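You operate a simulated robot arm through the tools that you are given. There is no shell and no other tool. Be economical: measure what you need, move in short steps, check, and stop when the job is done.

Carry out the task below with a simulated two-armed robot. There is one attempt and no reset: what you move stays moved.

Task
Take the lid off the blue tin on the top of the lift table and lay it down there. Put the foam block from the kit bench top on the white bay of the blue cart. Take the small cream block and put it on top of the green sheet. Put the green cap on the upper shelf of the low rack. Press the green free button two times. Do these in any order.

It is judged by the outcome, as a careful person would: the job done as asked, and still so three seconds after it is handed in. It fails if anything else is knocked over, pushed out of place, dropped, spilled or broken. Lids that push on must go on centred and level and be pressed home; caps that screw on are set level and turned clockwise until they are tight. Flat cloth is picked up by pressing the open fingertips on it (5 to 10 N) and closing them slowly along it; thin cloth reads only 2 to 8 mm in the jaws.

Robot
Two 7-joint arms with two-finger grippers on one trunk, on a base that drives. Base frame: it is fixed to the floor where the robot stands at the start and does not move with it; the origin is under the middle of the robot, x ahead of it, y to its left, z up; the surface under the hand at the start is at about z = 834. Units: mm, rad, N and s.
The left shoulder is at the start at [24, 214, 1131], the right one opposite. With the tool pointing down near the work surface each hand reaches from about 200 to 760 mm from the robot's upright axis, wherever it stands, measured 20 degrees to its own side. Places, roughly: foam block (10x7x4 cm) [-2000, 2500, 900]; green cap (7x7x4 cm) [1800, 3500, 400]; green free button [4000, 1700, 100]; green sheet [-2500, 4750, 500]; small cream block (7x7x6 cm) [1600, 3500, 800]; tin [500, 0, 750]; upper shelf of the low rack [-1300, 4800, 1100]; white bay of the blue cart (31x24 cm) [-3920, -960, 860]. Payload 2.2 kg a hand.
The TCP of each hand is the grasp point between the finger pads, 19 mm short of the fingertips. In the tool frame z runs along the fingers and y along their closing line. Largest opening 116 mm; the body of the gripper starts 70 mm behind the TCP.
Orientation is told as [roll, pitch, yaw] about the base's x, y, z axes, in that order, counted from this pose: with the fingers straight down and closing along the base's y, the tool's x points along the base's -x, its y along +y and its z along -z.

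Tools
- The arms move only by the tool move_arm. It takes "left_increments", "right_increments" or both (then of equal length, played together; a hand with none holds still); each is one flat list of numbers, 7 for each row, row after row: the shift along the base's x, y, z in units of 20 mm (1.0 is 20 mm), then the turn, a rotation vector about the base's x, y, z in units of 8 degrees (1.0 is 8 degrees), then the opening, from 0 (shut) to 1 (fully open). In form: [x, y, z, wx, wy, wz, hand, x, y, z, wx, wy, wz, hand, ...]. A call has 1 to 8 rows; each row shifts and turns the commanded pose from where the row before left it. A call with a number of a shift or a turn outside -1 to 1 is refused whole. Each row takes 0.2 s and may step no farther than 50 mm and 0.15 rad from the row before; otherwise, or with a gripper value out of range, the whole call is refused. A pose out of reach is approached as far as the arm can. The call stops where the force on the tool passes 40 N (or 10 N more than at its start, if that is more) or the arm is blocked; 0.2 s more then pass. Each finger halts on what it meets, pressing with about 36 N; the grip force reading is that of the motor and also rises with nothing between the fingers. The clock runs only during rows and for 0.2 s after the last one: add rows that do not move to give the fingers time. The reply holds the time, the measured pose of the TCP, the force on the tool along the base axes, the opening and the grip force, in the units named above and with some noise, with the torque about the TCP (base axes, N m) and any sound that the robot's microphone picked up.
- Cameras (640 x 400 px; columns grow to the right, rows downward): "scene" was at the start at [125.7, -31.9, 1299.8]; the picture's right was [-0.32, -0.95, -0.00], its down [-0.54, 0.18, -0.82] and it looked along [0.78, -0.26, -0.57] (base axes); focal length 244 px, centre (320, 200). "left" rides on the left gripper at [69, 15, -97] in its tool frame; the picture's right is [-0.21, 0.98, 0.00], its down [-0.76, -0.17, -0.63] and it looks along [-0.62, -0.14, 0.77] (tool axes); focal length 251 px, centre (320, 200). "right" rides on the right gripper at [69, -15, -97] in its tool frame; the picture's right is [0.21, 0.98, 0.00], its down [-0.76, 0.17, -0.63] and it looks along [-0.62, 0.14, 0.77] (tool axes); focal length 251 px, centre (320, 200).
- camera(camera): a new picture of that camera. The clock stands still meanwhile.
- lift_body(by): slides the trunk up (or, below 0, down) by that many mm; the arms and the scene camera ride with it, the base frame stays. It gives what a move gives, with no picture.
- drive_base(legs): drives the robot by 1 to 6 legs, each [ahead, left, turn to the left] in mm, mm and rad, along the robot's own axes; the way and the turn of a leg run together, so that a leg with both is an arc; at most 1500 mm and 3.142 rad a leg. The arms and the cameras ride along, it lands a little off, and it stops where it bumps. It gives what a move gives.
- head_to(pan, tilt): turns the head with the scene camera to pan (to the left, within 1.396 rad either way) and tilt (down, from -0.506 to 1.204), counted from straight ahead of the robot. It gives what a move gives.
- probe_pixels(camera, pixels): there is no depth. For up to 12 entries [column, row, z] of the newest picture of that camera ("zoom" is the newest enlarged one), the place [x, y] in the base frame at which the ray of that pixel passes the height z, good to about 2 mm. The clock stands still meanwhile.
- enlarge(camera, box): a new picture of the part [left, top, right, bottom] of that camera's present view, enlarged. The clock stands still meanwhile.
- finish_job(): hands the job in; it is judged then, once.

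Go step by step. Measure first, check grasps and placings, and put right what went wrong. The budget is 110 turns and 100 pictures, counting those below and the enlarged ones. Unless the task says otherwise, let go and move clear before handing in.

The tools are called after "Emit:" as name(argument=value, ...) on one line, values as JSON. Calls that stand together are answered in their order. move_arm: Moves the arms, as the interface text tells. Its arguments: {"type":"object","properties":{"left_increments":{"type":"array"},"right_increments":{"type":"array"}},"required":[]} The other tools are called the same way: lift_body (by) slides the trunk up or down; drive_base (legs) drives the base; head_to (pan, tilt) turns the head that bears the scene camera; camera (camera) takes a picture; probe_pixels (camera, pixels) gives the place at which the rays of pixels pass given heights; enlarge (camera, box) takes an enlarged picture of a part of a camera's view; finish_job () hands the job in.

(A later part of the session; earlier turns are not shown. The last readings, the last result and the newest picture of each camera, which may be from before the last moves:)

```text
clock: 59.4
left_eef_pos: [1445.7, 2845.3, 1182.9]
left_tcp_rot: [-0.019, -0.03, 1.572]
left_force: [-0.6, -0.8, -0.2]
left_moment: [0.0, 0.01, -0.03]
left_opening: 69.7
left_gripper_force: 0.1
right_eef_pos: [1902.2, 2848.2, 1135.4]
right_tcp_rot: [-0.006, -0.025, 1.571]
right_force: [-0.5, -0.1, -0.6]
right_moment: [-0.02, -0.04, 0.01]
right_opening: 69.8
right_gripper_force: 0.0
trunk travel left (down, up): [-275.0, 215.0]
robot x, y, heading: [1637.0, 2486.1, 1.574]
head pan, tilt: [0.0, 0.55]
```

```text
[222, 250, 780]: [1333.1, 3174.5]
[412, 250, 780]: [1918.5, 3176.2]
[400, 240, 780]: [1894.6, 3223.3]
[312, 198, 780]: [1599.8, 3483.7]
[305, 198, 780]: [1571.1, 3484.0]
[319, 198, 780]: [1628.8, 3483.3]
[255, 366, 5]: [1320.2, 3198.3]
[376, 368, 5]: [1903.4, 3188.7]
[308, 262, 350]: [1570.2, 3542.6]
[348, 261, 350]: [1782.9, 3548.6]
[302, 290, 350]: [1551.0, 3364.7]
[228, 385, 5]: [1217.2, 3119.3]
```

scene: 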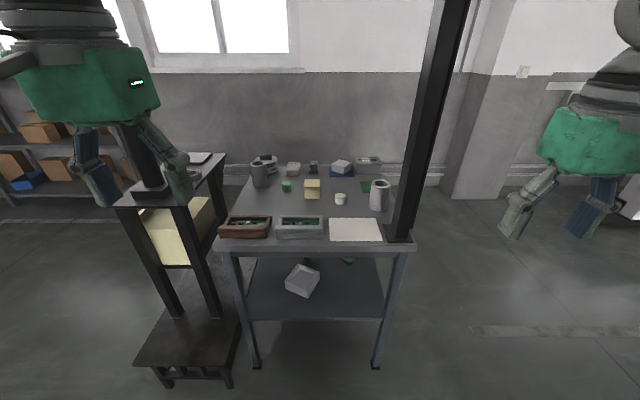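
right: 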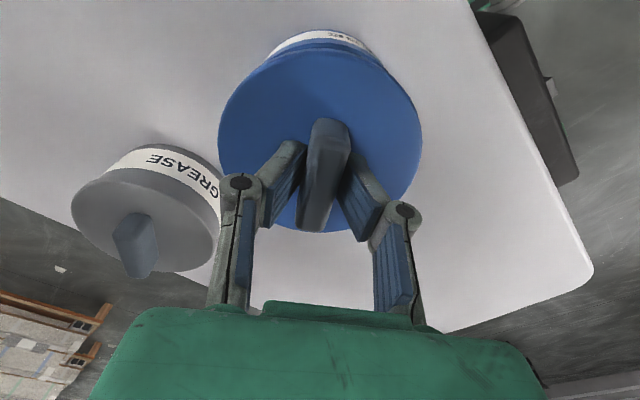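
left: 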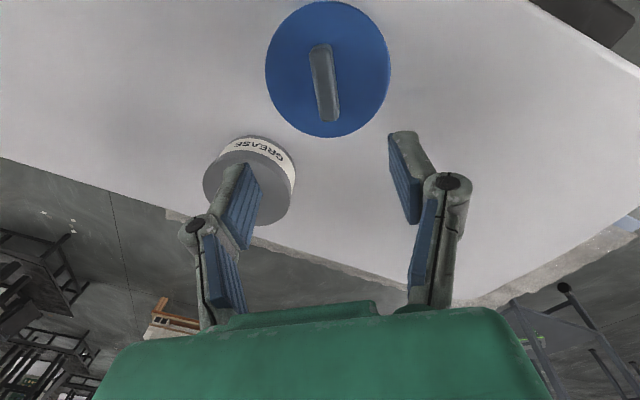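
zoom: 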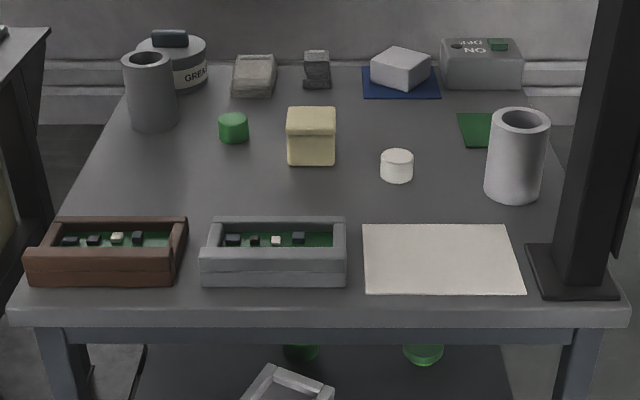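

Block at about (1600,3484); the bright green cap below at about (1783,3548). A post stands on the bench's front right corner, so pull the right hand back and inward, then approach.

Emit:
move_arm(right_increments=[-0.5, -0.7, 0, 0, 0, 0, 0.6, -0.5, -0.7, 0, 0, 0, 0, 0.6, -0.5, -0.7, 0, 0, 0, 0, 0.6, -0.5, -0.7, 0, 0, 0, 0, 0.6, -0.5, -0.7, 0, 0, 0, 0, 0.6, -0.5, -0.7, 0, 0, 0, 0, 0.6])

Emit:
drive_base(legs=[[340, 37, 0]])

Emit:
head_to(pan=0.0, tilt=0.8)

Emit:
camera(camera="scene")

```text
clock: 60.8
left_eef_pos: [1450.0, 2845.2, 1182.4]
left_tcp_rot: [-0.016, -0.031, 1.572]
left_force: [-1.2, 0.5, 0.1]
left_moment: [0.0, 0.04, 0.0]
left_opening: 69.6
left_gripper_force: 0.1
right_eef_pos: [1846.1, 2763.6, 1135.3]
right_tcp_rot: [-0.006, -0.024, 1.567]
right_force: [-0.6, 0.2, -0.2]
right_moment: [-0.01, 0.01, -0.01]
right_opening: 69.9
right_gripper_force: 0.0
trunk travel left (down, up): [-275.0, 215.0]
robot x, y, heading: [1637.4, 2486.6, 1.571]
head pan, tilt: [0.0, 0.55]
```

```text
clock: 63.0
left_eef_pos: [1412.3, 3182.6, 1183.2]
left_tcp_rot: [-0.014, -0.029, 1.572]
left_force: [-0.9, 0.3, -0.1]
left_moment: [-0.01, -0.03, 0.0]
left_opening: 69.7
left_gripper_force: 0.0
right_eef_pos: [1809.2, 3102.2, 1134.0]
right_tcp_rot: [-0.003, -0.022, 1.57]
right_force: [0.0, 0.6, -0.6]
right_moment: [-0.02, 0.01, 0.01]
right_opening: 69.4
right_gripper_force: 0.1
trunk travel left (down, up): [-275.0, 215.0]
robot x, y, heading: [1597.1, 2822.5, 1.57]
head pan, tilt: [0.0, 0.55]
```

```text
clock: 63.8
left_eef_pos: [1410.7, 3182.5, 1182.9]
left_tcp_rot: [-0.016, -0.028, 1.572]
left_force: [0.0, -0.7, 0.2]
left_moment: [-0.04, 0.0, 0.02]
left_opening: 69.7
left_gripper_force: 0.1
right_eef_pos: [1808.0, 3101.2, 1134.4]
right_tcp_rot: [-0.005, -0.025, 1.573]
right_force: [0.0, 0.3, -0.2]
right_moment: [0.0, 0.01, 0.02]
right_opening: 69.8
right_gripper_force: 0.0
trunk travel left (down, up): [-275.0, 215.0]
robot x, y, heading: [1600.1, 2824.5, 1.572]
head pan, tilt: [0.0, 0.799]
```

```text
73 pictures are left
```

scene: 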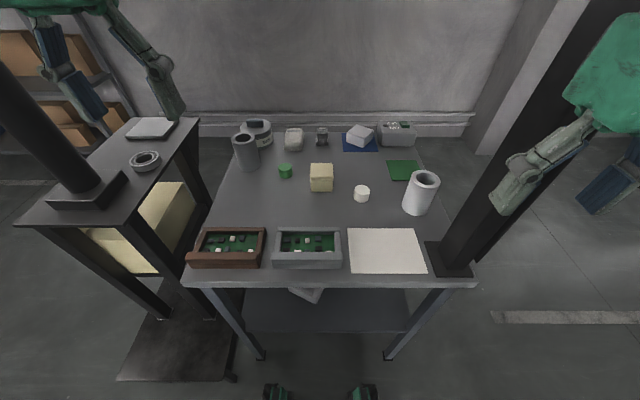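

Now probe the block's corners at guessed heights.

Emit:
enlarge(camera="scene", box=[270, 140, 390, 215])

Emit:
probe_pixels(camera="scene", pixels=[[310, 192, 780], [333, 192, 780], [310, 192, 800], [333, 192, 800], [185, 284, 780], [476, 285, 780], [185, 284, 800], [476, 285, 800], [321, 168, 850]])

```text
5.33 times, centred on (330, 178) of scene
```

zoom: 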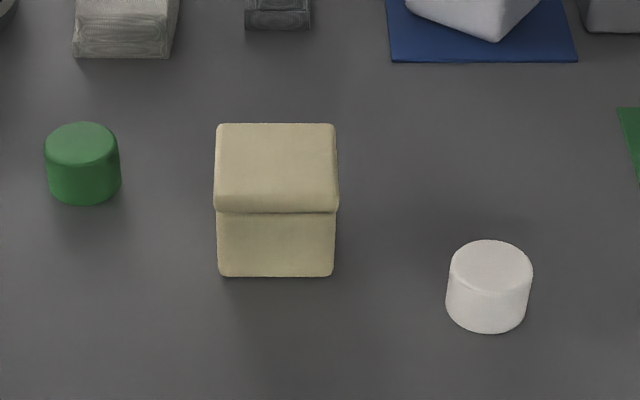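

```text
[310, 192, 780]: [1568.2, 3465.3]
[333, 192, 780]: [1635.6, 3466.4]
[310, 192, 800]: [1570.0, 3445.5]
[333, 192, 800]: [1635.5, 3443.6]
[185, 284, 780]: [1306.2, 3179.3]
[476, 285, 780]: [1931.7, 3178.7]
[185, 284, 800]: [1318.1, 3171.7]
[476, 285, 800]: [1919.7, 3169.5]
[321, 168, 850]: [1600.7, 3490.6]
```

Bench top ≈ 776, block centre ≈ (1601,3500), top ≈ 836. Move the left hand, open, to above it.

Emit:
move_arm(left_increments=[0.8, 1, -0.6, 0, 0, 0, 1, 0.8, 1, -0.6, 0, 0, 0, 1, 0.8, 1, -0.6, 0, 0, 0, 1, 0.8, 1, -0.6, 0, 0, 0, 1, 0.8, 1, -0.6, 0, 0, 0, 1, 0.8, 1, -0.6, 0, 0, 0, 1, 0.8, 1, -0.6, 0, 0, 0, 1, 0.8, 1, -0.6, 0, 0, 0, 1])

Emit:
move_arm(left_increments=[0.4, 1, -0.8, 0, 0, 0, 1, 0.4, 1, -0.8, 0, 0, 0, 1, 0.4, 1, -0.8, 0, 0, 0, 1, 0.4, 1, -0.8, 0, 0, 0, 1, 0.4, 1, -0.8, 0, 0, 0, 1, 0.4, 1, -0.8, 0, 0, 0, 1, 0.4, 1, -0.8, 0, 0, 0, 1, 0.3, 0.9, -0.8, 0, 0, 0, 1])

Emit:
camera(camera="left")

```text
clock: 65.6
left_eef_pos: [1540.5, 3341.5, 1087.5]
left_tcp_rot: [-0.014, -0.029, 1.573]
left_force: [-0.3, 0.5, -0.2]
left_moment: [-0.03, 0.0, 0.03]
left_opening: 116.0
left_gripper_force: 0.0
right_eef_pos: [1809.3, 3101.3, 1133.9]
right_tcp_rot: [-0.004, -0.022, 1.571]
right_force: [0.0, 0.3, 0.6]
right_moment: [0.01, -0.02, 0.0]
right_opening: 69.5
right_gripper_force: 0.0
trunk travel left (down, up): [-275.0, 215.0]
robot x, y, heading: [1596.4, 2823.1, 1.575]
head pan, tilt: [0.0, 0.799]
```

```text
clock: 67.4
left_eef_pos: [1600.2, 3497.0, 958.3]
left_tcp_rot: [-0.014, -0.027, 1.573]
left_force: [-0.7, 0.0, -0.8]
left_moment: [-0.05, 0.01, 0.02]
left_opening: 116.0
left_gripper_force: 0.1
left hand out of reach, approached as far as the arm can: row 8
right_eef_pos: [1809.6, 3101.6, 1133.6]
right_tcp_rot: [-0.005, -0.024, 1.571]
right_force: [-0.1, 0.1, -0.5]
right_moment: [-0.01, -0.01, -0.01]
right_opening: 69.5
right_gripper_force: 0.1
trunk travel left (down, up): [-275.0, 215.0]
robot x, y, heading: [1599.5, 2821.9, 1.566]
head pan, tilt: [0.0, 0.799]
```

```text
71 pictures are left
```

left: 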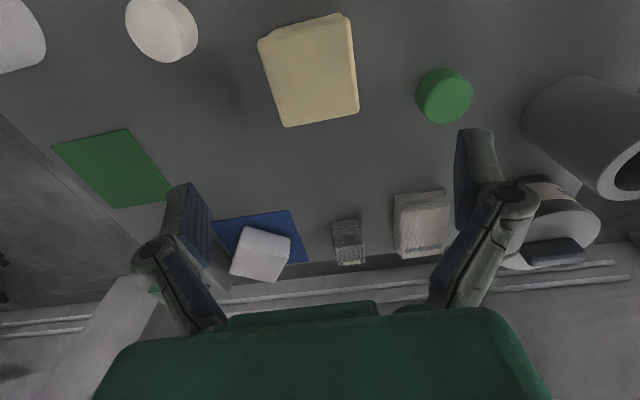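

Block seen at (310,70). Probe its top corners.

Emit:
probe_pixels(camera="left", pixels=[[260, 40, 836], [350, 18, 836], [358, 110, 836], [287, 127, 836], [260, 40, 846], [350, 18, 846], [358, 110, 846], [287, 127, 846]])

```text
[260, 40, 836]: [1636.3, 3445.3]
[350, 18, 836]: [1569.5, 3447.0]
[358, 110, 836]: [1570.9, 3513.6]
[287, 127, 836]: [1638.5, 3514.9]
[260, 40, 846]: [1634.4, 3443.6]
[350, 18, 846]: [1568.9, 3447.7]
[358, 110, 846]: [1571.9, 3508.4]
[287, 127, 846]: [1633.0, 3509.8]
```

Block centre (1603,3480), axis-aligned. Lower the trunk 80 mm for reach, then shift and descend.

Emit:
lift_body(by=-80)

Emit:
move_arm(left_increments=[0.15, -0.85, 0, 0, 0, 0, 1, 0, 0, -0.8, 0, 0, 0, 1, 0, 0, -0.8, 0, 0, 0, 1, 0, 0, -0.8, 0, 0, 0, 1, 0, 0, -0.8, 0, 0, 0, 1, 0, 0, 0, 0, 0, 0, 1])

Emit:
camera(camera="left")

```text
clock: 68.6
left_eef_pos: [1600.8, 3494.9, 879.1]
left_tcp_rot: [-0.016, -0.032, 1.572]
left_force: [0.0, 0.1, 1.4]
left_moment: [-0.01, 0.01, -0.03]
left_opening: 116.2
left_gripper_force: 0.0
right_eef_pos: [1810.0, 3100.7, 1055.2]
right_tcp_rot: [-0.005, -0.026, 1.572]
right_force: [0.1, -0.9, -0.4]
right_moment: [0.0, 0.03, 0.0]
right_opening: 69.6
right_gripper_force: 0.0
trunk travel left (down, up): [-195.0, 295.0]
robot x, y, heading: [1597.6, 2824.8, 1.567]
head pan, tilt: [0.0, 0.799]
```

```text
clock: 70.0
left_eef_pos: [1603.4, 3475.2, 816.3]
left_tcp_rot: [-0.016, -0.031, 1.571]
left_force: [-0.4, 0.0, 0.4]
left_moment: [0.01, 0.03, 0.0]
left_opening: 116.0
left_gripper_force: 0.1
right_eef_pos: [1808.8, 3099.8, 1054.2]
right_tcp_rot: [-0.005, -0.025, 1.571]
right_force: [-0.2, 0.0, -0.4]
right_moment: [0.01, -0.01, -0.02]
right_opening: 69.4
right_gripper_force: 0.1
trunk travel left (down, up): [-195.0, 295.0]
robot x, y, heading: [1595.1, 2823.9, 1.567]
head pan, tilt: [0.0, 0.799]
```

```text
70 pictures are left
```

left: 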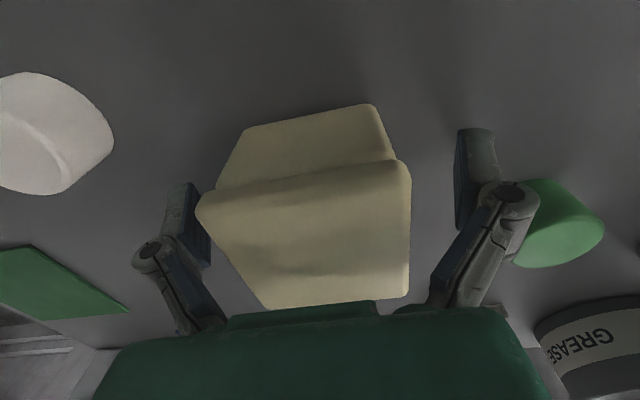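

Block is between the fingers. Close and lift a little.

Emit:
move_arm(left_increments=[0, 0, 0, 0, 0, 0, 0.4, 0, 0, 0, 0, 0, 0, 0.4, 0, 0, 0, 0, 0, 0, 0.4, 0, 0, 0, 0, 0, 0, 0.4])

Emit:
move_arm(left_increments=[0, 0, 0.5, 0, 0, 0, 0.4, 0, 0, 0.7, 0, 0, 0, 0.4, 0, 0, 0.7, 0, 0, 0, 0.4, 0, 0, 0.7, 0, 0, 0, 0.4])

Emit:
camera(camera="left")

```text
clock: 71.0
left_eef_pos: [1600.3, 3476.9, 819.4]
left_tcp_rot: [-0.017, -0.038, 1.573]
left_force: [-11.8, 7.3, 31.0]
left_moment: [0.0, 1.36, -0.39]
left_opening: 61.8
left_gripper_force: 36.2
right_eef_pos: [1806.5, 3097.7, 1055.2]
right_tcp_rot: [-0.005, -0.026, 1.57]
right_force: [-0.1, 0.1, -0.2]
right_moment: [0.01, -0.02, -0.01]
right_opening: 69.6
right_gripper_force: 0.1
trunk travel left (down, up): [-195.0, 295.0]
robot x, y, heading: [1595.2, 2821.5, 1.569]
head pan, tilt: [0.0, 0.799]
```

```text
clock: 72.0
left_eef_pos: [1601.2, 3476.5, 866.3]
left_tcp_rot: [-0.016, -0.028, 1.572]
left_force: [-1.2, -0.4, -3.1]
left_moment: [0.03, -0.01, 0.01]
left_opening: 62.0
left_gripper_force: 36.2
right_eef_pos: [1807.6, 3100.4, 1054.0]
right_tcp_rot: [-0.006, -0.024, 1.57]
right_force: [0.1, 0.4, 0.2]
right_moment: [-0.02, -0.02, 0.04]
right_opening: 69.5
right_gripper_force: 0.0
trunk travel left (down, up): [-195.0, 295.0]
robot x, y, heading: [1596.7, 2822.8, 1.573]
head pan, tilt: [0.0, 0.799]
```

```text
69 pictures are left
```

left: 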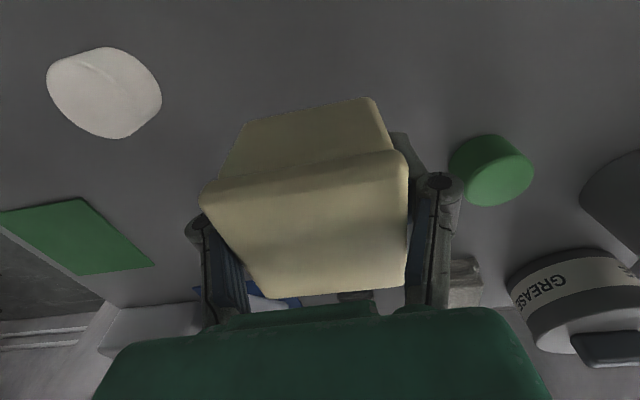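

Block held (62 mm, ~3 N weight). Lift it high and retract toward the robot.

Emit:
move_arm(left_increments=[0, 0, 1, 0, 0, 0, 0.4, 0, 0, 1, 0, 0, 0, 0.4, 0, -0.5, 1, 0, 0, 0, 0.4, 0, -1, 1, 0, 0, 0, 0.4, 0, -1, 1, 0, 0, 0, 0.4, -0.5, -1, 1, 0, 0, 0, 0.4, -0.5, -1, 1, 0, 0, 0, 0.4, -0.5, -1, 1, 0, 0, 0, 0.4])

Emit:
move_arm(left_increments=[-1, -1, 1, 0, 0, 0, 0.4, -1, -1, 1, 0, 0, 0, 0.4, -1, -1, 1, 0, 0, 0, 0.4, -1, -1, 1, 0, 0, 0, 0.4, -1, -1, 0.5, 0, 0, 0, 0.4, 0, -1, 0, 0, 0, 0, 0.4, 0, -1, 0, 0, 0, 0, 0.4])

Emit:
head_to(pan=0, tilt=0.9)

Emit:
camera(camera="scene")

```text
clock: 73.8
left_eef_pos: [1574.4, 3359.9, 1034.1]
left_tcp_rot: [-0.02, -0.039, 1.569]
left_force: [-0.3, -1.1, -1.5]
left_moment: [0.07, 0.01, 0.04]
left_opening: 61.9
left_gripper_force: 35.6
right_eef_pos: [1808.1, 3095.0, 1056.2]
right_tcp_rot: [-0.004, -0.033, 1.572]
right_force: [0.1, -0.2, -0.8]
right_moment: [0.03, 0.04, -0.02]
right_opening: 69.8
right_gripper_force: 0.1
trunk travel left (down, up): [-195.0, 295.0]
robot x, y, heading: [1601.5, 2828.8, 1.571]
head pan, tilt: [0.0, 0.799]
```

```text
clock: 75.4
left_eef_pos: [1468.8, 3225.1, 1117.3]
left_tcp_rot: [-0.018, -0.032, 1.573]
left_force: [0.2, -0.2, -3.7]
left_moment: [-0.01, 0.07, 0.01]
left_opening: 61.7
left_gripper_force: 36.4
right_eef_pos: [1806.8, 3099.7, 1055.5]
right_tcp_rot: [-0.007, -0.027, 1.571]
right_force: [-0.9, 0.2, -0.4]
right_moment: [-0.02, 0.02, 0.01]
right_opening: 69.5
right_gripper_force: 0.1
trunk travel left (down, up): [-195.0, 295.0]
robot x, y, heading: [1600.6, 2825.8, 1.569]
head pan, tilt: [0.0, 0.799]
```

```text
clock: 76.1
left_eef_pos: [1472.3, 3226.0, 1117.5]
left_tcp_rot: [-0.016, -0.03, 1.572]
left_force: [-0.9, 0.2, -2.6]
left_moment: [0.01, 0.0, -0.01]
left_opening: 61.8
left_gripper_force: 35.4
right_eef_pos: [1810.2, 3099.7, 1054.6]
right_tcp_rot: [-0.006, -0.025, 1.57]
right_force: [-0.2, 0.0, -0.3]
right_moment: [0.01, -0.01, -0.01]
right_opening: 69.7
right_gripper_force: 0.1
trunk travel left (down, up): [-195.0, 295.0]
robot x, y, heading: [1593.9, 2826.3, 1.57]
head pan, tilt: [0.0, 0.901]
```

```text
68 pictures are left
```

scene: 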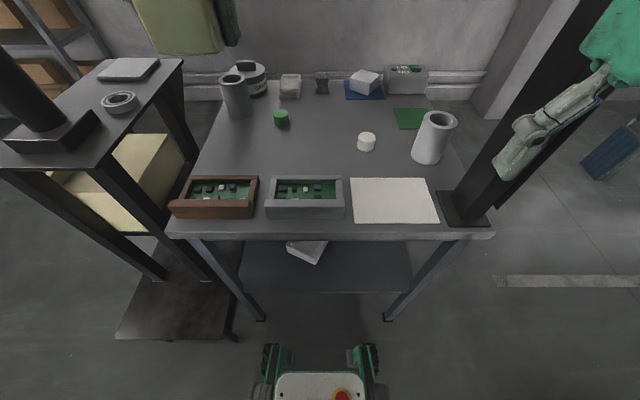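

Base front is visible at (320,370). To reach the lower shelf I'll back off, lower the trunk fully and look under the bench.

Emit:
drive_base(legs=[[-420, 0, 0]])

Emit:
lift_body(by=-195)

Emit:
head_to(pan=-0.1, tilt=0.55)

Emit:
camera(camera="scene")

Emit:
enlarge(camera="scene", box=[240, 150, 420, 270])

```text
clock: 78.7
left_eef_pos: [1473.1, 2803.1, 1118.9]
left_tcp_rot: [-0.016, -0.03, 1.573]
left_force: [0.0, -0.2, -3.1]
left_moment: [-0.04, 0.0, 0.03]
left_opening: 61.8
left_gripper_force: 36.1
right_eef_pos: [1810.0, 2676.5, 1054.2]
right_tcp_rot: [-0.003, -0.024, 1.568]
right_force: [0.0, -0.9, -0.1]
right_moment: [-0.01, -0.01, 0.01]
right_opening: 70.0
right_gripper_force: 0.1
trunk travel left (down, up): [-195.0, 295.0]
robot x, y, heading: [1602.3, 2398.5, 1.567]
head pan, tilt: [0.0, 0.901]
```

```text
clock: 80.8
left_eef_pos: [1472.7, 2800.9, 923.3]
left_tcp_rot: [-0.016, -0.032, 1.572]
left_force: [0.3, -0.1, -3.3]
left_moment: [-0.04, -0.01, 0.01]
left_opening: 61.8
left_gripper_force: 36.1
right_eef_pos: [1808.4, 2676.4, 861.0]
right_tcp_rot: [-0.005, -0.026, 1.569]
right_force: [-0.4, 1.1, -0.1]
right_moment: [0.0, 0.03, -0.03]
right_opening: 69.5
right_gripper_force: 0.1
trunk travel left (down, up): [0.0, 490.0]
robot x, y, heading: [1598.1, 2401.6, 1.567]
head pan, tilt: [0.0, 0.901]
```

```text
clock: 81.6
left_eef_pos: [1471.9, 2801.7, 923.7]
left_tcp_rot: [-0.015, -0.032, 1.57]
left_force: [-0.1, 0.0, -2.9]
left_moment: [-0.01, 0.04, -0.02]
left_opening: 61.8
left_gripper_force: 35.6
right_eef_pos: [1808.5, 2675.8, 859.6]
right_tcp_rot: [-0.005, -0.028, 1.569]
right_force: [-0.7, 0.6, -0.4]
right_moment: [-0.01, -0.01, 0.0]
right_opening: 69.5
right_gripper_force: 0.2
trunk travel left (down, up): [0.0, 490.0]
robot x, y, heading: [1596.4, 2405.7, 1.574]
head pan, tilt: [-0.099, 0.55]
```

```text
67 pictures are left
```

scene: 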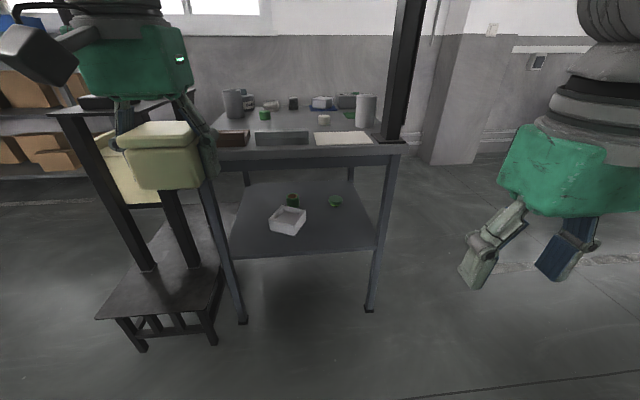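

```text
3.33 times, centred on (330, 210) of scene
```

zoom: 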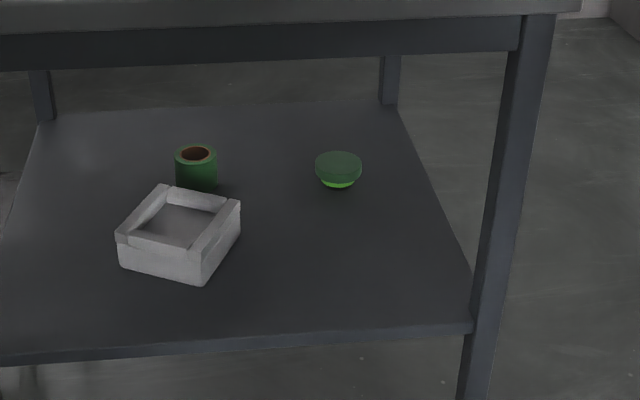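

Probe shelf edge at the leg and the cap at several heights to solve the shelf height.

Emit:
probe_pixels(camera="zoom", pixels=[[470, 325, 300], [470, 325, 350], [470, 325, 400], [338, 186, 300], [338, 186, 350], [338, 186, 400], [338, 160, 400], [315, 168, 390], [361, 168, 390], [520, 15, 776], [470, 400, 250]])

```text
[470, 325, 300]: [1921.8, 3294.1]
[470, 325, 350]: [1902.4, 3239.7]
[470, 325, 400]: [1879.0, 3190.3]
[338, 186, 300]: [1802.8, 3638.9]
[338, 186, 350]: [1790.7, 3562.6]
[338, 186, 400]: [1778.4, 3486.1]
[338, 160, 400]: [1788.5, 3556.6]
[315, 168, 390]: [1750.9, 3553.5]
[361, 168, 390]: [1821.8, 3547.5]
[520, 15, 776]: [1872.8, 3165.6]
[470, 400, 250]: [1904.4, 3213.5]
```

Shelf z≈375; cap centre ≈(1786,3540), about 71 mm wide, top ≈415. I'll pose the right hand here in free space: low, extended, fingers tilted forward 60°.

Emit:
move_arm(right_increments=[0, 0.7, -1, 0.5, 0, 0, 0.8, 0, 0.7, -1, 0.5, 0, 0, 0.8, 0, 0.7, -1, 0.5, 0, 0, 0.8, 0, 0.7, -1, 0.5, 0, 0, 0.8, 0, 0.7, -1, 0.5, 0, 0, 0.8, 0, 0.7, -1, 0.5, 0, 0, 0.8, 0, 0.7, -1, 0.5, 0, 0, 0.8, 0, 0.7, -1, 0.5, 0, 0, 0.8])

Emit:
move_arm(right_increments=[0, 0.8, -1, 0.5, 0, 0, 1, 0, 0.8, -1, 0.5, 0, 0, 1, 0, 0.8, -1, 0.5, 0, 0, 1, 0, 0.8, -1, 0.5, 0, 0, 1, 0, 0.8, -1, 0.5, 0, 0, 1, 0, 0.8, -1, 0.5, 0, 0, 1, 0, 0.8, -1, 0.5, 0, 0, 1, 0, 0.8, -1, 0, 0, 0, 1])

Emit:
move_arm(right_increments=[0, 1, -1, 0, 0, 0, 1, 0, 1, -1, 0, 0, 0, 1, 0, 1, -1, 0, 0, 0, 1, 0, 1, -1, 0, 0, 0, 1, 0, 1, 0, 0, 0, 0, 1, 0, 1, 0, 0, 0, 0, 1, 0, 1, 0, 0, 0, 0, 1])

Emit:
head_to(pan=-0.4, tilt=0.85)

Emit:
camera(camera="scene")

```text
clock: 83.4
left_eef_pos: [1474.9, 2802.9, 922.5]
left_tcp_rot: [-0.014, -0.032, 1.571]
left_force: [0.1, 0.2, -3.6]
left_moment: [-0.01, 0.04, 0.03]
left_opening: 62.0
left_gripper_force: 35.7
right_eef_pos: [1806.2, 2801.0, 702.7]
right_tcp_rot: [-0.002, -0.58, 1.565]
right_force: [0.1, 0.4, -0.9]
right_moment: [0.01, 0.02, 0.0]
right_opening: 92.8
right_gripper_force: 0.1
right hand out of reach, approached as far as the arm can: row 6, 7, 8
trunk travel left (down, up): [0.0, 490.0]
robot x, y, heading: [1597.7, 2404.6, 1.568]
head pan, tilt: [-0.099, 0.55]
```

```text
clock: 85.2
left_eef_pos: [1470.1, 2803.5, 923.1]
left_tcp_rot: [-0.02, -0.029, 1.571]
left_force: [0.1, -0.8, -3.0]
left_moment: [0.03, 0.0, 0.0]
left_opening: 61.9
left_gripper_force: 36.2
right_eef_pos: [1789.5, 2927.7, 546.9]
right_tcp_rot: [-0.017, -1.074, 1.571]
right_force: [-0.1, -0.4, -0.1]
right_moment: [0.0, 0.02, 0.03]
right_opening: 115.9
right_gripper_force: 0.0
right hand out of reach, approached as far as the arm can: row 6, 7, 8
trunk travel left (down, up): [0.0, 490.0]
robot x, y, heading: [1597.0, 2401.6, 1.57]
head pan, tilt: [-0.099, 0.55]
```

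```text
clock: 86.8
left_eef_pos: [1471.5, 2803.2, 922.2]
left_tcp_rot: [-0.018, -0.031, 1.569]
left_force: [-0.3, 0.4, -2.9]
left_moment: [-0.03, 0.01, 0.03]
left_opening: 61.8
left_gripper_force: 36.5
right_eef_pos: [1778.3, 3068.0, 469.3]
right_tcp_rot: [-0.01, -1.073, 1.571]
right_force: [0.5, -0.6, 0.2]
right_moment: [0.01, -0.02, -0.05]
right_opening: 116.0
right_gripper_force: 0.0
right hand out of reach, approached as far as the arm can: row 1, 2, 4
trunk travel left (down, up): [0.0, 490.0]
robot x, y, heading: [1597.1, 2400.5, 1.57]
head pan, tilt: [-0.099, 0.55]
```

```text
clock: 87.6
left_eef_pos: [1470.9, 2801.2, 923.9]
left_tcp_rot: [-0.018, -0.033, 1.569]
left_force: [-0.5, 1.0, -2.9]
left_moment: [0.01, 0.0, -0.01]
left_opening: 61.8
left_gripper_force: 35.5
right_eef_pos: [1779.4, 3067.0, 469.4]
right_tcp_rot: [-0.009, -1.073, 1.57]
right_force: [-0.5, 0.0, 0.0]
right_moment: [-0.03, 0.0, 0.01]
right_opening: 116.1
right_gripper_force: 0.0
trunk travel left (down, up): [0.0, 490.0]
robot x, y, heading: [1596.5, 2400.9, 1.57]
head pan, tilt: [-0.4, 0.85]
```

```text
65 pictures are left
```

scene: 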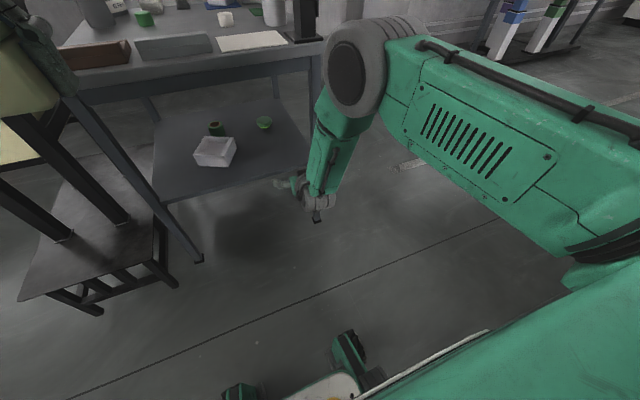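

The elbow stays high, so driving it under the front edge would hit the bench. The cap is only ~130 mm from the bench's right side, so I'll approach from there; first retract both hands and look right.

Emit:
move_arm(left_increments=[0, -0.8, 0, 0, 0, 0, 0.4, 0, -0.8, 0, 0, 0, 0, 0.4, 0, -0.8, 0, 0, 0, 0, 0.4, 0, -0.8, 0, 0, 0, 0, 0.4, 0, -0.5, 0, 0, 0, 0, 0.4, 0, 0, 0, 0, 0, 0, 0.4, 0, 0, 0, 0, 0, 0, 0.4, 0, 0, 0, 0, 0, 0, 0.4], right_increments=[0, -1, 1, 0, 0, 0, 1, 0, -1, 1, 0, 0, 0, 1, 0, -1, 1, 0, 0, 0, 1, 0, -1, 1, 0, 0, 0, 1, 0, -1, 1, 0, 0, 0, 1, 0, -1, 1, 0, 0, 0, 1, 0, -1, 1, 0, 0, 0, 1, 0, -1, 1, 0, 0, 0, 1])

Emit:
move_arm(right_increments=[0, -1, 1, -0.4, 0, 0, 1, 0, -1, 1, -0.4, 0, 0, 1, 0, -1, 1, -0.4, 0, 0, 1, 0, -1, 1, -0.4, 0, 0, 1, 0, -1, 0.5, -0.4, 0, 0, 1, 0, -1, 0.5, 0, 0, 0, 1, 0, 0, 0, 0, 0, 0, 1, 0, 0, 0, 0, 0, 0, 1])

Emit:
head_to(pan=-1.1, tilt=0.5)

Emit:
camera(camera="scene")

```text
clock: 89.4
left_eef_pos: [1471.0, 2728.4, 923.7]
left_tcp_rot: [-0.016, -0.031, 1.573]
left_force: [0.6, 0.1, -3.0]
left_moment: [0.0, 0.02, 0.01]
left_opening: 61.8
left_gripper_force: 35.6
right_eef_pos: [1781.2, 2907.9, 629.6]
right_tcp_rot: [-0.003, -1.073, 1.57]
right_force: [0.2, 0.8, 0.2]
right_moment: [-0.02, -0.02, 0.01]
right_opening: 115.7
right_gripper_force: 0.0
trunk travel left (down, up): [0.0, 490.0]
robot x, y, heading: [1597.0, 2402.8, 1.57]
head pan, tilt: [-0.4, 0.85]
```

```text
clock: 91.2
left_eef_pos: [1471.6, 2728.6, 922.8]
left_tcp_rot: [-0.015, -0.031, 1.571]
left_force: [-0.7, 0.9, -2.9]
left_moment: [0.0, 0.01, 0.0]
left_opening: 62.0
left_gripper_force: 35.8
right_eef_pos: [1765.7, 2818.5, 730.2]
right_tcp_rot: [-0.006, -0.79, 1.568]
right_force: [0.6, -0.5, -0.6]
right_moment: [-0.01, -0.03, 0.02]
right_opening: 116.2
right_gripper_force: 0.0
right hand out of reach, approached as far as the arm can: row 4, 5, 6
trunk travel left (down, up): [0.0, 490.0]
robot x, y, heading: [1599.9, 2399.3, 1.573]
head pan, tilt: [-0.4, 0.85]
```

```text
clock: 92.3
left_eef_pos: [1472.0, 2729.3, 923.1]
left_tcp_rot: [-0.016, -0.032, 1.571]
left_force: [0.5, -0.8, -2.5]
left_moment: [0.0, 0.02, 0.0]
left_opening: 61.9
left_gripper_force: 36.0
right_eef_pos: [1765.6, 2818.5, 730.8]
right_tcp_rot: [-0.005, -0.794, 1.57]
right_force: [0.7, 0.4, 0.5]
right_moment: [0.0, 0.03, 0.01]
right_opening: 116.0
right_gripper_force: 0.1
trunk travel left (down, up): [0.0, 490.0]
robot x, y, heading: [1600.3, 2399.3, 1.57]
head pan, tilt: [-1.1, 0.499]
```

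```text
64 pictures are left
```

scene: 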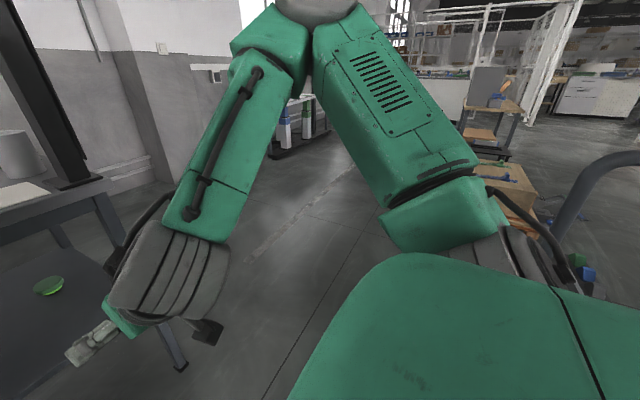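

Corridor to the right looks clear. Un-tilt the right hand and tuck it further, then drive.

Emit:
move_arm(right_increments=[0, -0.5, 1, -0.7, 0, 0, 1, 0, -0.5, 1, -0.7, 0, 0, 1, 0, -0.5, 1, -0.7, 0, 0, 1, 0, -0.5, 0, -0.7, 0, 0, 1, 0, -0.5, 0, -0.7, 0, 0, 1, 0, -0.5, 0, -0.7, 0, 0, 1, 0, -0.5, 0, -0.7, 0, 0, 1, 0, -0.5, 0, -0.7, 0, 0, 1])

Emit:
drive_base(legs=[[330, 0, 0], [0, -1150, 0]])

Emit:
drive_base(legs=[[0, 0, 1.571]])

Emit:
head_to(pan=-0.4, tilt=0.5)

Emit:
camera(camera="scene")

```text
clock: 94.1
left_eef_pos: [1471.5, 2729.4, 923.5]
left_tcp_rot: [-0.016, -0.032, 1.57]
left_force: [0.4, -1.2, -4.1]
left_moment: [-0.01, -0.01, -0.01]
left_opening: 61.8
left_gripper_force: 35.5
right_eef_pos: [1764.6, 2738.1, 790.5]
right_tcp_rot: [-0.005, -0.01, 1.569]
right_force: [0.2, 0.3, -0.5]
right_moment: [0.01, 0.01, -0.02]
right_opening: 115.8
right_gripper_force: 0.1
trunk travel left (down, up): [0.0, 490.0]
robot x, y, heading: [1597.2, 2403.0, 1.574]
head pan, tilt: [-1.1, 0.499]
```

```text
clock: 101.7
left_eef_pos: [2619.6, 3049.1, 922.2]
left_tcp_rot: [-0.02, -0.033, 1.562]
left_force: [-1.3, 0.1, -3.3]
left_moment: [-0.01, -0.05, -0.03]
left_opening: 61.8
left_gripper_force: 36.2
right_eef_pos: [2914.7, 3057.9, 791.3]
right_tcp_rot: [-0.009, -0.012, 1.558]
right_force: [-0.2, 0.1, 0.1]
right_moment: [-0.02, 0.0, -0.01]
right_opening: 116.2
right_gripper_force: 0.1
trunk travel left (down, up): [0.0, 490.0]
robot x, y, heading: [2747.2, 2725.0, 1.557]
head pan, tilt: [-1.1, 0.499]
```

```text
clock: 105.9
left_eef_pos: [2419.2, 2598.1, 923.8]
left_tcp_rot: [-0.016, -0.033, 3.13]
left_force: [0.6, -0.2, -2.7]
left_moment: [0.0, 0.0, 0.0]
left_opening: 61.5
left_gripper_force: 35.9
right_eef_pos: [2412.7, 2893.9, 791.3]
right_tcp_rot: [-0.005, -0.014, 3.127]
right_force: [0.3, -0.5, 0.5]
right_moment: [0.02, 0.03, 0.0]
right_opening: 116.1
right_gripper_force: 0.0
trunk travel left (down, up): [0.0, 490.0]
robot x, y, heading: [2742.5, 2725.4, 3.127]
head pan, tilt: [-1.1, 0.499]
```

```text
clock: 107.0
left_eef_pos: [2421.1, 2599.7, 924.3]
left_tcp_rot: [-0.016, -0.035, 3.128]
left_force: [0.6, 0.4, -4.1]
left_moment: [-0.05, -0.01, -0.02]
left_opening: 61.7
left_gripper_force: 35.8
right_eef_pos: [2413.3, 2894.0, 791.8]
right_tcp_rot: [-0.005, -0.016, 3.128]
right_force: [-0.3, 0.7, -0.4]
right_moment: [-0.02, -0.01, -0.01]
right_opening: 115.9
right_gripper_force: 0.0
trunk travel left (down, up): [0.0, 490.0]
robot x, y, heading: [2743.9, 2720.1, 3.131]
head pan, tilt: [-0.4, 0.499]
```

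```text
63 pictures are left
```

scene: 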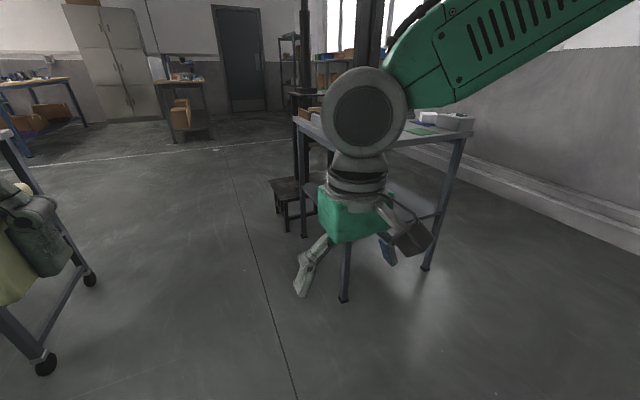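

Right side of bench is open. Strafe right to y≈3350 and look.

Emit:
drive_base(legs=[[0, -630, 0]])

Emit:
head_to(pan=-0.1, tilt=0.6)

Emit:
camera(camera="scene")

```text
clock: 110.5
left_eef_pos: [2428.6, 3227.1, 924.1]
left_tcp_rot: [-0.023, -0.036, 3.133]
left_force: [-0.7, -1.2, -3.6]
left_moment: [0.0, -0.03, 0.03]
left_opening: 61.9
left_gripper_force: 36.5
right_eef_pos: [2420.1, 3523.4, 794.0]
right_tcp_rot: [-0.011, -0.017, 3.131]
right_force: [-0.7, -0.5, 0.5]
right_moment: [0.04, 0.03, -0.01]
right_opening: 115.8
right_gripper_force: 0.1
trunk travel left (down, up): [0.0, 490.0]
robot x, y, heading: [2752.6, 3356.3, 3.129]
head pan, tilt: [-0.4, 0.499]
```

```text
clock: 111.3
left_eef_pos: [2431.1, 3229.6, 924.7]
left_tcp_rot: [-0.019, -0.036, 3.133]
left_force: [0.0, -0.9, -2.4]
left_moment: [-0.02, -0.01, 0.0]
left_opening: 62.0
left_gripper_force: 36.0
right_eef_pos: [2421.5, 3524.1, 793.2]
right_tcp_rot: [-0.008, -0.017, 3.131]
right_force: [1.1, 0.8, -0.3]
right_moment: [-0.02, -0.01, -0.01]
right_opening: 116.1
right_gripper_force: 0.0
trunk travel left (down, up): [0.0, 490.0]
robot x, y, heading: [2755.9, 3352.1, 3.129]
head pan, tilt: [-0.099, 0.6]
```

```text
62 pictures are left
```

scene: 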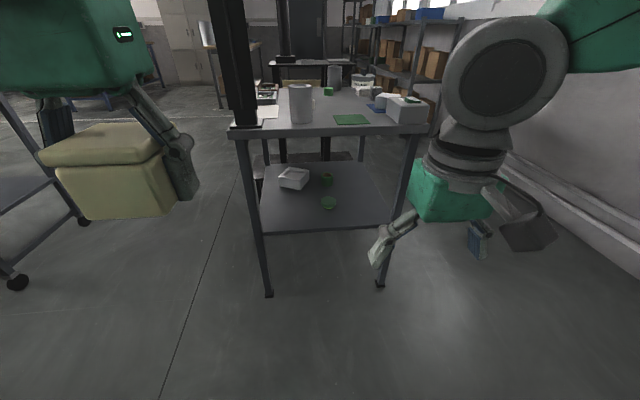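

Cap seen at (328,203). Probe it and the side edge/legs.

Emit:
enlarge(camera="scene", box=[260, 150, 400, 240])

Emit:
probe_pixels(camera="scene", pixels=[[328, 209, 375], [328, 200, 415], [321, 203, 400], [336, 203, 400], [262, 234, 375], [395, 229, 375], [268, 297, 5], [380, 287, 5], [232, 130, 776], [428, 130, 776]])

```text
4.44 times, centred on (330, 195) of scene
```

zoom: 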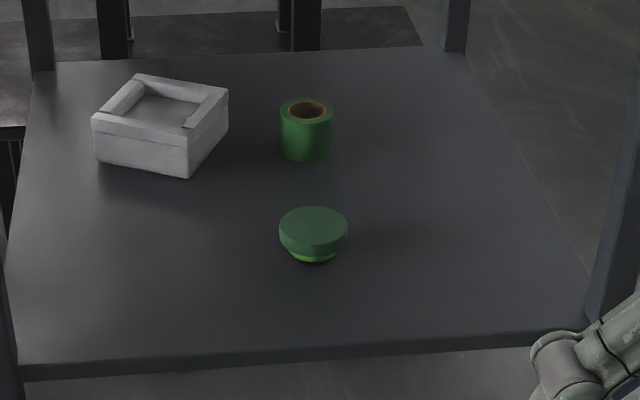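

```text
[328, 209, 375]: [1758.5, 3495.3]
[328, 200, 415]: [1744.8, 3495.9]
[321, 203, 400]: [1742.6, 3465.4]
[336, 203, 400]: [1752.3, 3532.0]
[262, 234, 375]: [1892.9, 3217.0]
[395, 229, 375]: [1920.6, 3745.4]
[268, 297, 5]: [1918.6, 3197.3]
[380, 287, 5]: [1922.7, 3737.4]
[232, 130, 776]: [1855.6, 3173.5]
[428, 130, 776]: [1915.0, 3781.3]
```

Combining views gives shelf z≈400, cap centre ≈(1779,3496), top ≈440. Pose the right hand (tilted 60° forward) in free space outside the bench side.

Emit:
move_arm(right_increments=[-1, -0.2, -0.6, 0.0, 0.3, 0, 1, -1, -0.2, -0.6, 0, 0.3, 0, 1, -1, -0.2, -0.6, 0, 0.4, 0, 1, -1, -0.2, -0.6, 0, 0.5, 0, 1, -1, -0.2, -0.8, 0, 0.5, 0, 1, -1, -0.2, -0.8, 0, 0.5, 0, 1, -1, -0.2, -0.8, 0, 0.5, 0, 1, -1, 0, -0.8, 0, 0.5, 0, 1])

Emit:
move_arm(right_increments=[-0.7, 0, -1, 0, 0.5, 0, 1, -0.7, 0, -1, 0, 0.5, 0, 1, -0.7, 0, -1, 0, 0.5, 0, 1, -0.7, 0, -1, 0, 0.5, 0, 1, -0.7, 0, -1, 0, 0.5, 0, 1, -0.7, 0, -1, 0, 0.5, 0, 1, -0.7, 0, -1, 0, 0.5, 0, 1, -0.7, 0, -1, 0, 0.5, 0, 1])

Emit:
move_arm(right_increments=[-0.5, 0, -1, 0, 0, 0, 1, -0.5, 0, -1, 0, 0, 0, 1, -0.5, 0, -1, 0, 0, 0, 1, -0.5, 0, -0.5, 0, 0, 0, 1])

Emit:
camera(camera="right")

Emit:
camera(camera="scene")

```text
clock: 113.1
left_eef_pos: [2429.0, 3232.7, 925.6]
left_tcp_rot: [-0.015, -0.036, 3.132]
left_force: [-0.4, 0.2, -2.7]
left_moment: [-0.02, 0.02, 0.0]
left_opening: 62.0
left_gripper_force: 36.1
right_eef_pos: [2262.0, 3499.0, 685.2]
right_tcp_rot: [0.011, -0.513, 3.122]
right_force: [0.5, -0.2, 0.1]
right_moment: [0.0, 0.01, 0.03]
right_opening: 116.1
right_gripper_force: 0.1
trunk travel left (down, up): [0.0, 490.0]
robot x, y, heading: [2751.1, 3354.5, 3.131]
head pan, tilt: [-0.099, 0.6]
```

```text
clock: 114.9
left_eef_pos: [2430.1, 3232.4, 925.3]
left_tcp_rot: [-0.016, -0.037, 3.13]
left_force: [0.4, 0.3, -3.6]
left_moment: [0.01, -0.02, -0.01]
left_opening: 61.6
left_gripper_force: 35.7
right_eef_pos: [2153.6, 3495.5, 526.3]
right_tcp_rot: [0.005, -1.065, 3.129]
right_force: [-0.9, -0.2, -0.2]
right_moment: [0.03, -0.01, 0.01]
right_opening: 116.2
right_gripper_force: 0.1
right hand out of reach, approached as far as the arm can: row 1
trunk travel left (down, up): [0.0, 490.0]
robot x, y, heading: [2750.4, 3357.0, 3.135]
head pan, tilt: [-0.099, 0.6]
```

```text
clock: 115.9
left_eef_pos: [2430.5, 3231.7, 926.8]
left_tcp_rot: [-0.017, -0.036, 3.133]
left_force: [0.2, 0.3, -3.0]
left_moment: [0.0, 0.01, -0.04]
left_opening: 61.8
left_gripper_force: 36.5
right_eef_pos: [2113.7, 3497.1, 455.2]
right_tcp_rot: [0.013, -1.065, 3.121]
right_force: [0.0, -0.2, -0.7]
right_moment: [-0.02, 0.03, 0.01]
right_opening: 115.8
right_gripper_force: 0.0
trunk travel left (down, up): [0.0, 490.0]
robot x, y, heading: [2759.3, 3354.1, 3.133]
head pan, tilt: [-0.099, 0.6]
```

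```text
60 pictures are left
```

right: 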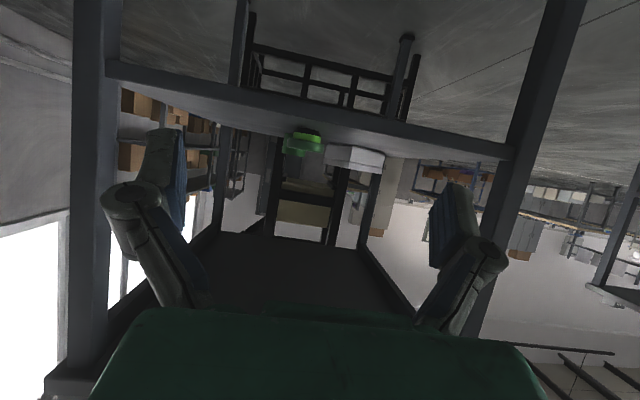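

```text
59 pictures are left
```

scene: 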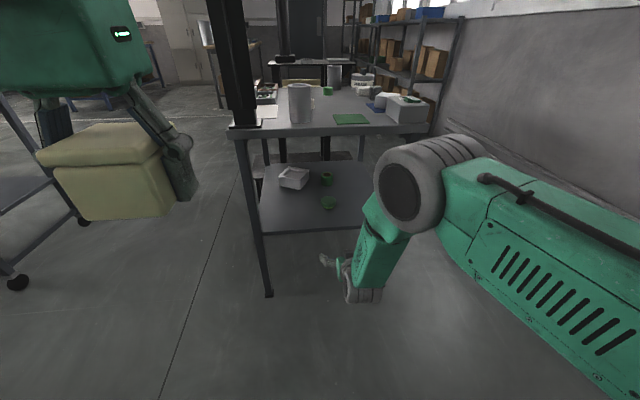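

The wrist camera hangs below the hand at this tilt and would meet the shelf edge, so I'll reduce the tilt to 45° and extend the arm so that the forearm leans back clear of the bench top.

Emit:
move_arm(right_increments=[-0.8, 0, 0, 0, -0.3, 0, 1, -0.8, 0, 0, 0, -0.3, 0, 1, -0.8, 0, -0.1, 0, -0.3, 0, 1, -0.8, 0, -0.2, 0, -0.3, 0, 1, -0.8, 0, -0.2, 0, -0.3, 0, 1, -0.8, 0, -0.2, 0, -0.3, 0, 1, -0.8, 0, -0.2, 0, -0.2, 0, 1])

Emit:
camera(camera="right")

Emit:
camera(camera="scene")

```text
clock: 117.5
left_eef_pos: [2430.1, 3231.0, 925.9]
left_tcp_rot: [-0.017, -0.037, 3.133]
left_force: [0.2, 0.8, -3.6]
left_moment: [0.01, -0.01, 0.02]
left_opening: 61.7
left_gripper_force: 36.5
right_eef_pos: [2001.1, 3496.3, 437.7]
right_tcp_rot: [0.005, -0.784, 3.127]
right_force: [0.4, -0.3, -0.5]
right_moment: [0.06, -0.01, 0.01]
right_opening: 115.7
right_gripper_force: 0.0
trunk travel left (down, up): [0.0, 490.0]
robot x, y, heading: [2753.2, 3355.8, 3.13]
head pan, tilt: [-0.099, 0.6]
```

```text
58 pictures are left
```

right: 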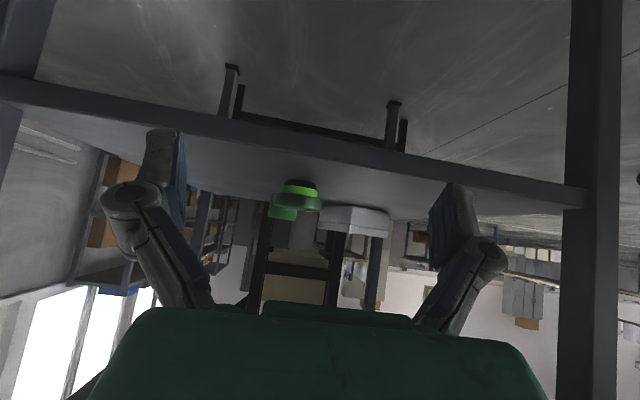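

```text
57 pictures are left
```

scene: 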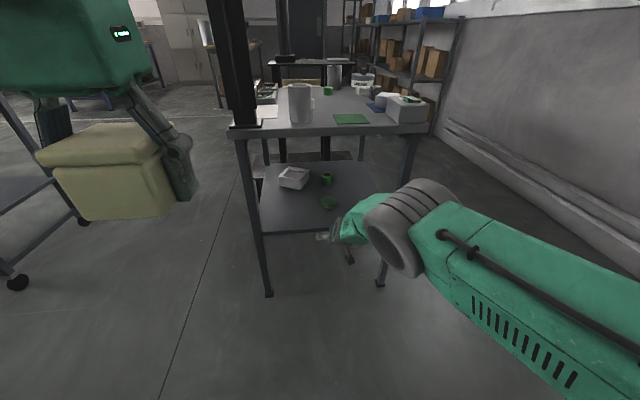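

Elbow now well clear. Enlarge the right view at the cap for alignment.

Emit:
enlarge(camera="right", box=[250, 165, 410, 245])

Emit:
probe_pixels(camera="scene", pixels=[[328, 209, 400], [328, 200, 440], [320, 203, 430], [336, 203, 430]])

```text
4.00 times, centred on (330, 205) of right
```

zoom: 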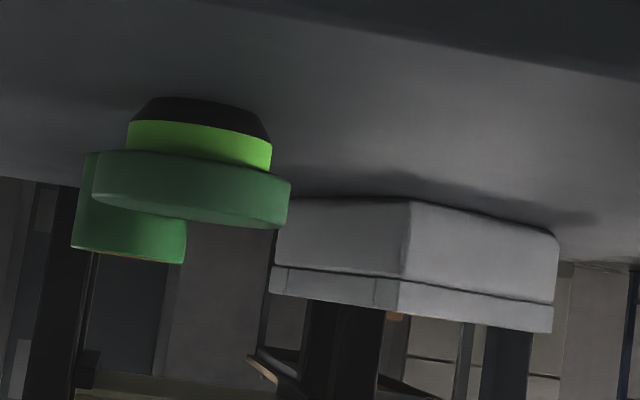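

```text
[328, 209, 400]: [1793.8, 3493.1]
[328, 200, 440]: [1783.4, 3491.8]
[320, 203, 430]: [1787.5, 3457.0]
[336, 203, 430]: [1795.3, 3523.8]
```

Cap is a wide disc (z≈422–440) over a narrower stem, y≈3493. Drive forward 150 mm and check.

Emit:
drive_base(legs=[[150, 0, 0]])

Emit:
camera(camera="right")

Emit:
camera(camera="scene")

```text
clock: 118.9
left_eef_pos: [2281.1, 3233.3, 925.4]
left_tcp_rot: [-0.018, -0.035, 3.134]
left_force: [-0.7, -0.6, -2.8]
left_moment: [0.02, -0.07, 0.0]
left_opening: 61.8
left_gripper_force: 35.8
right_eef_pos: [1852.9, 3496.6, 437.5]
right_tcp_rot: [0.003, -0.785, 3.129]
right_force: [0.4, 0.1, 0.0]
right_moment: [0.02, 0.03, -0.02]
right_opening: 115.7
right_gripper_force: 0.1
trunk travel left (down, up): [0.0, 490.0]
robot x, y, heading: [2603.7, 3359.6, 3.13]
head pan, tilt: [-0.099, 0.6]
```

```text
55 pictures are left
```

right: 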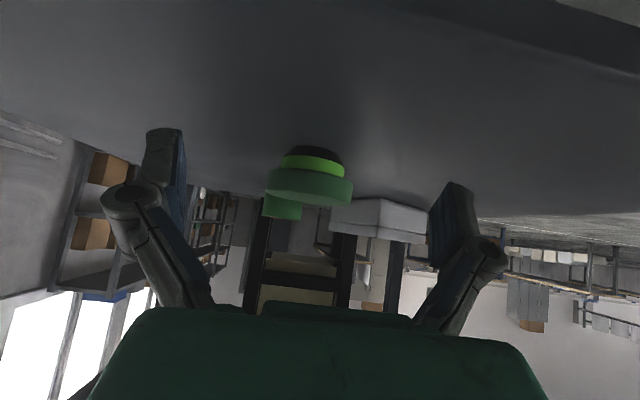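

```text
54 pictures are left
```

scene: 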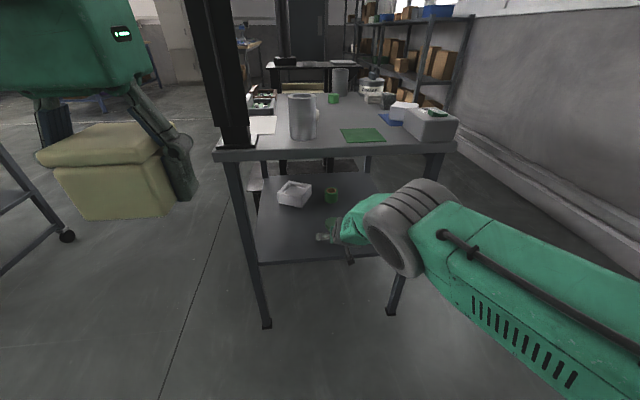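

Cap is centred between fingertips (disc centre column 308, tips 165/452). Drive the last ~62 mm.

Emit:
drive_base(legs=[[62, 0, 0]])

Emit:
camera(camera="right")

```text
clock: 119.9
left_eef_pos: [2221.6, 3234.0, 925.3]
left_tcp_rot: [-0.015, -0.041, 3.135]
left_force: [-0.3, -0.6, -3.1]
left_moment: [-0.02, 0.01, 0.03]
left_opening: 61.5
left_gripper_force: 36.4
right_eef_pos: [1792.4, 3497.1, 439.1]
right_tcp_rot: [0.003, -0.786, 3.127]
right_force: [-0.7, 0.4, 0.1]
right_moment: [0.0, 0.0, -0.04]
right_opening: 116.0
right_gripper_force: 0.1
trunk travel left (down, up): [0.0, 490.0]
robot x, y, heading: [2543.5, 3356.8, 3.13]
head pan, tilt: [-0.099, 0.6]
```

```text
53 pictures are left
```

right: 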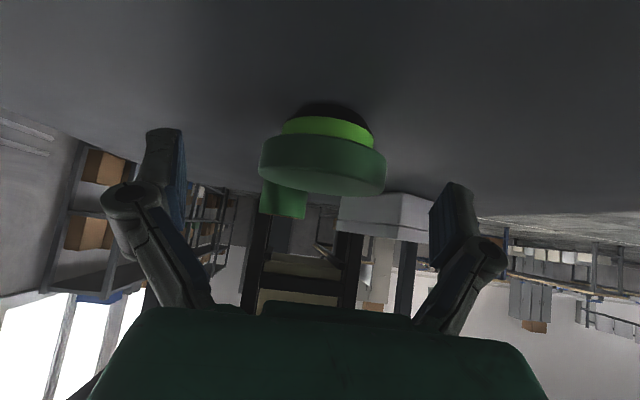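

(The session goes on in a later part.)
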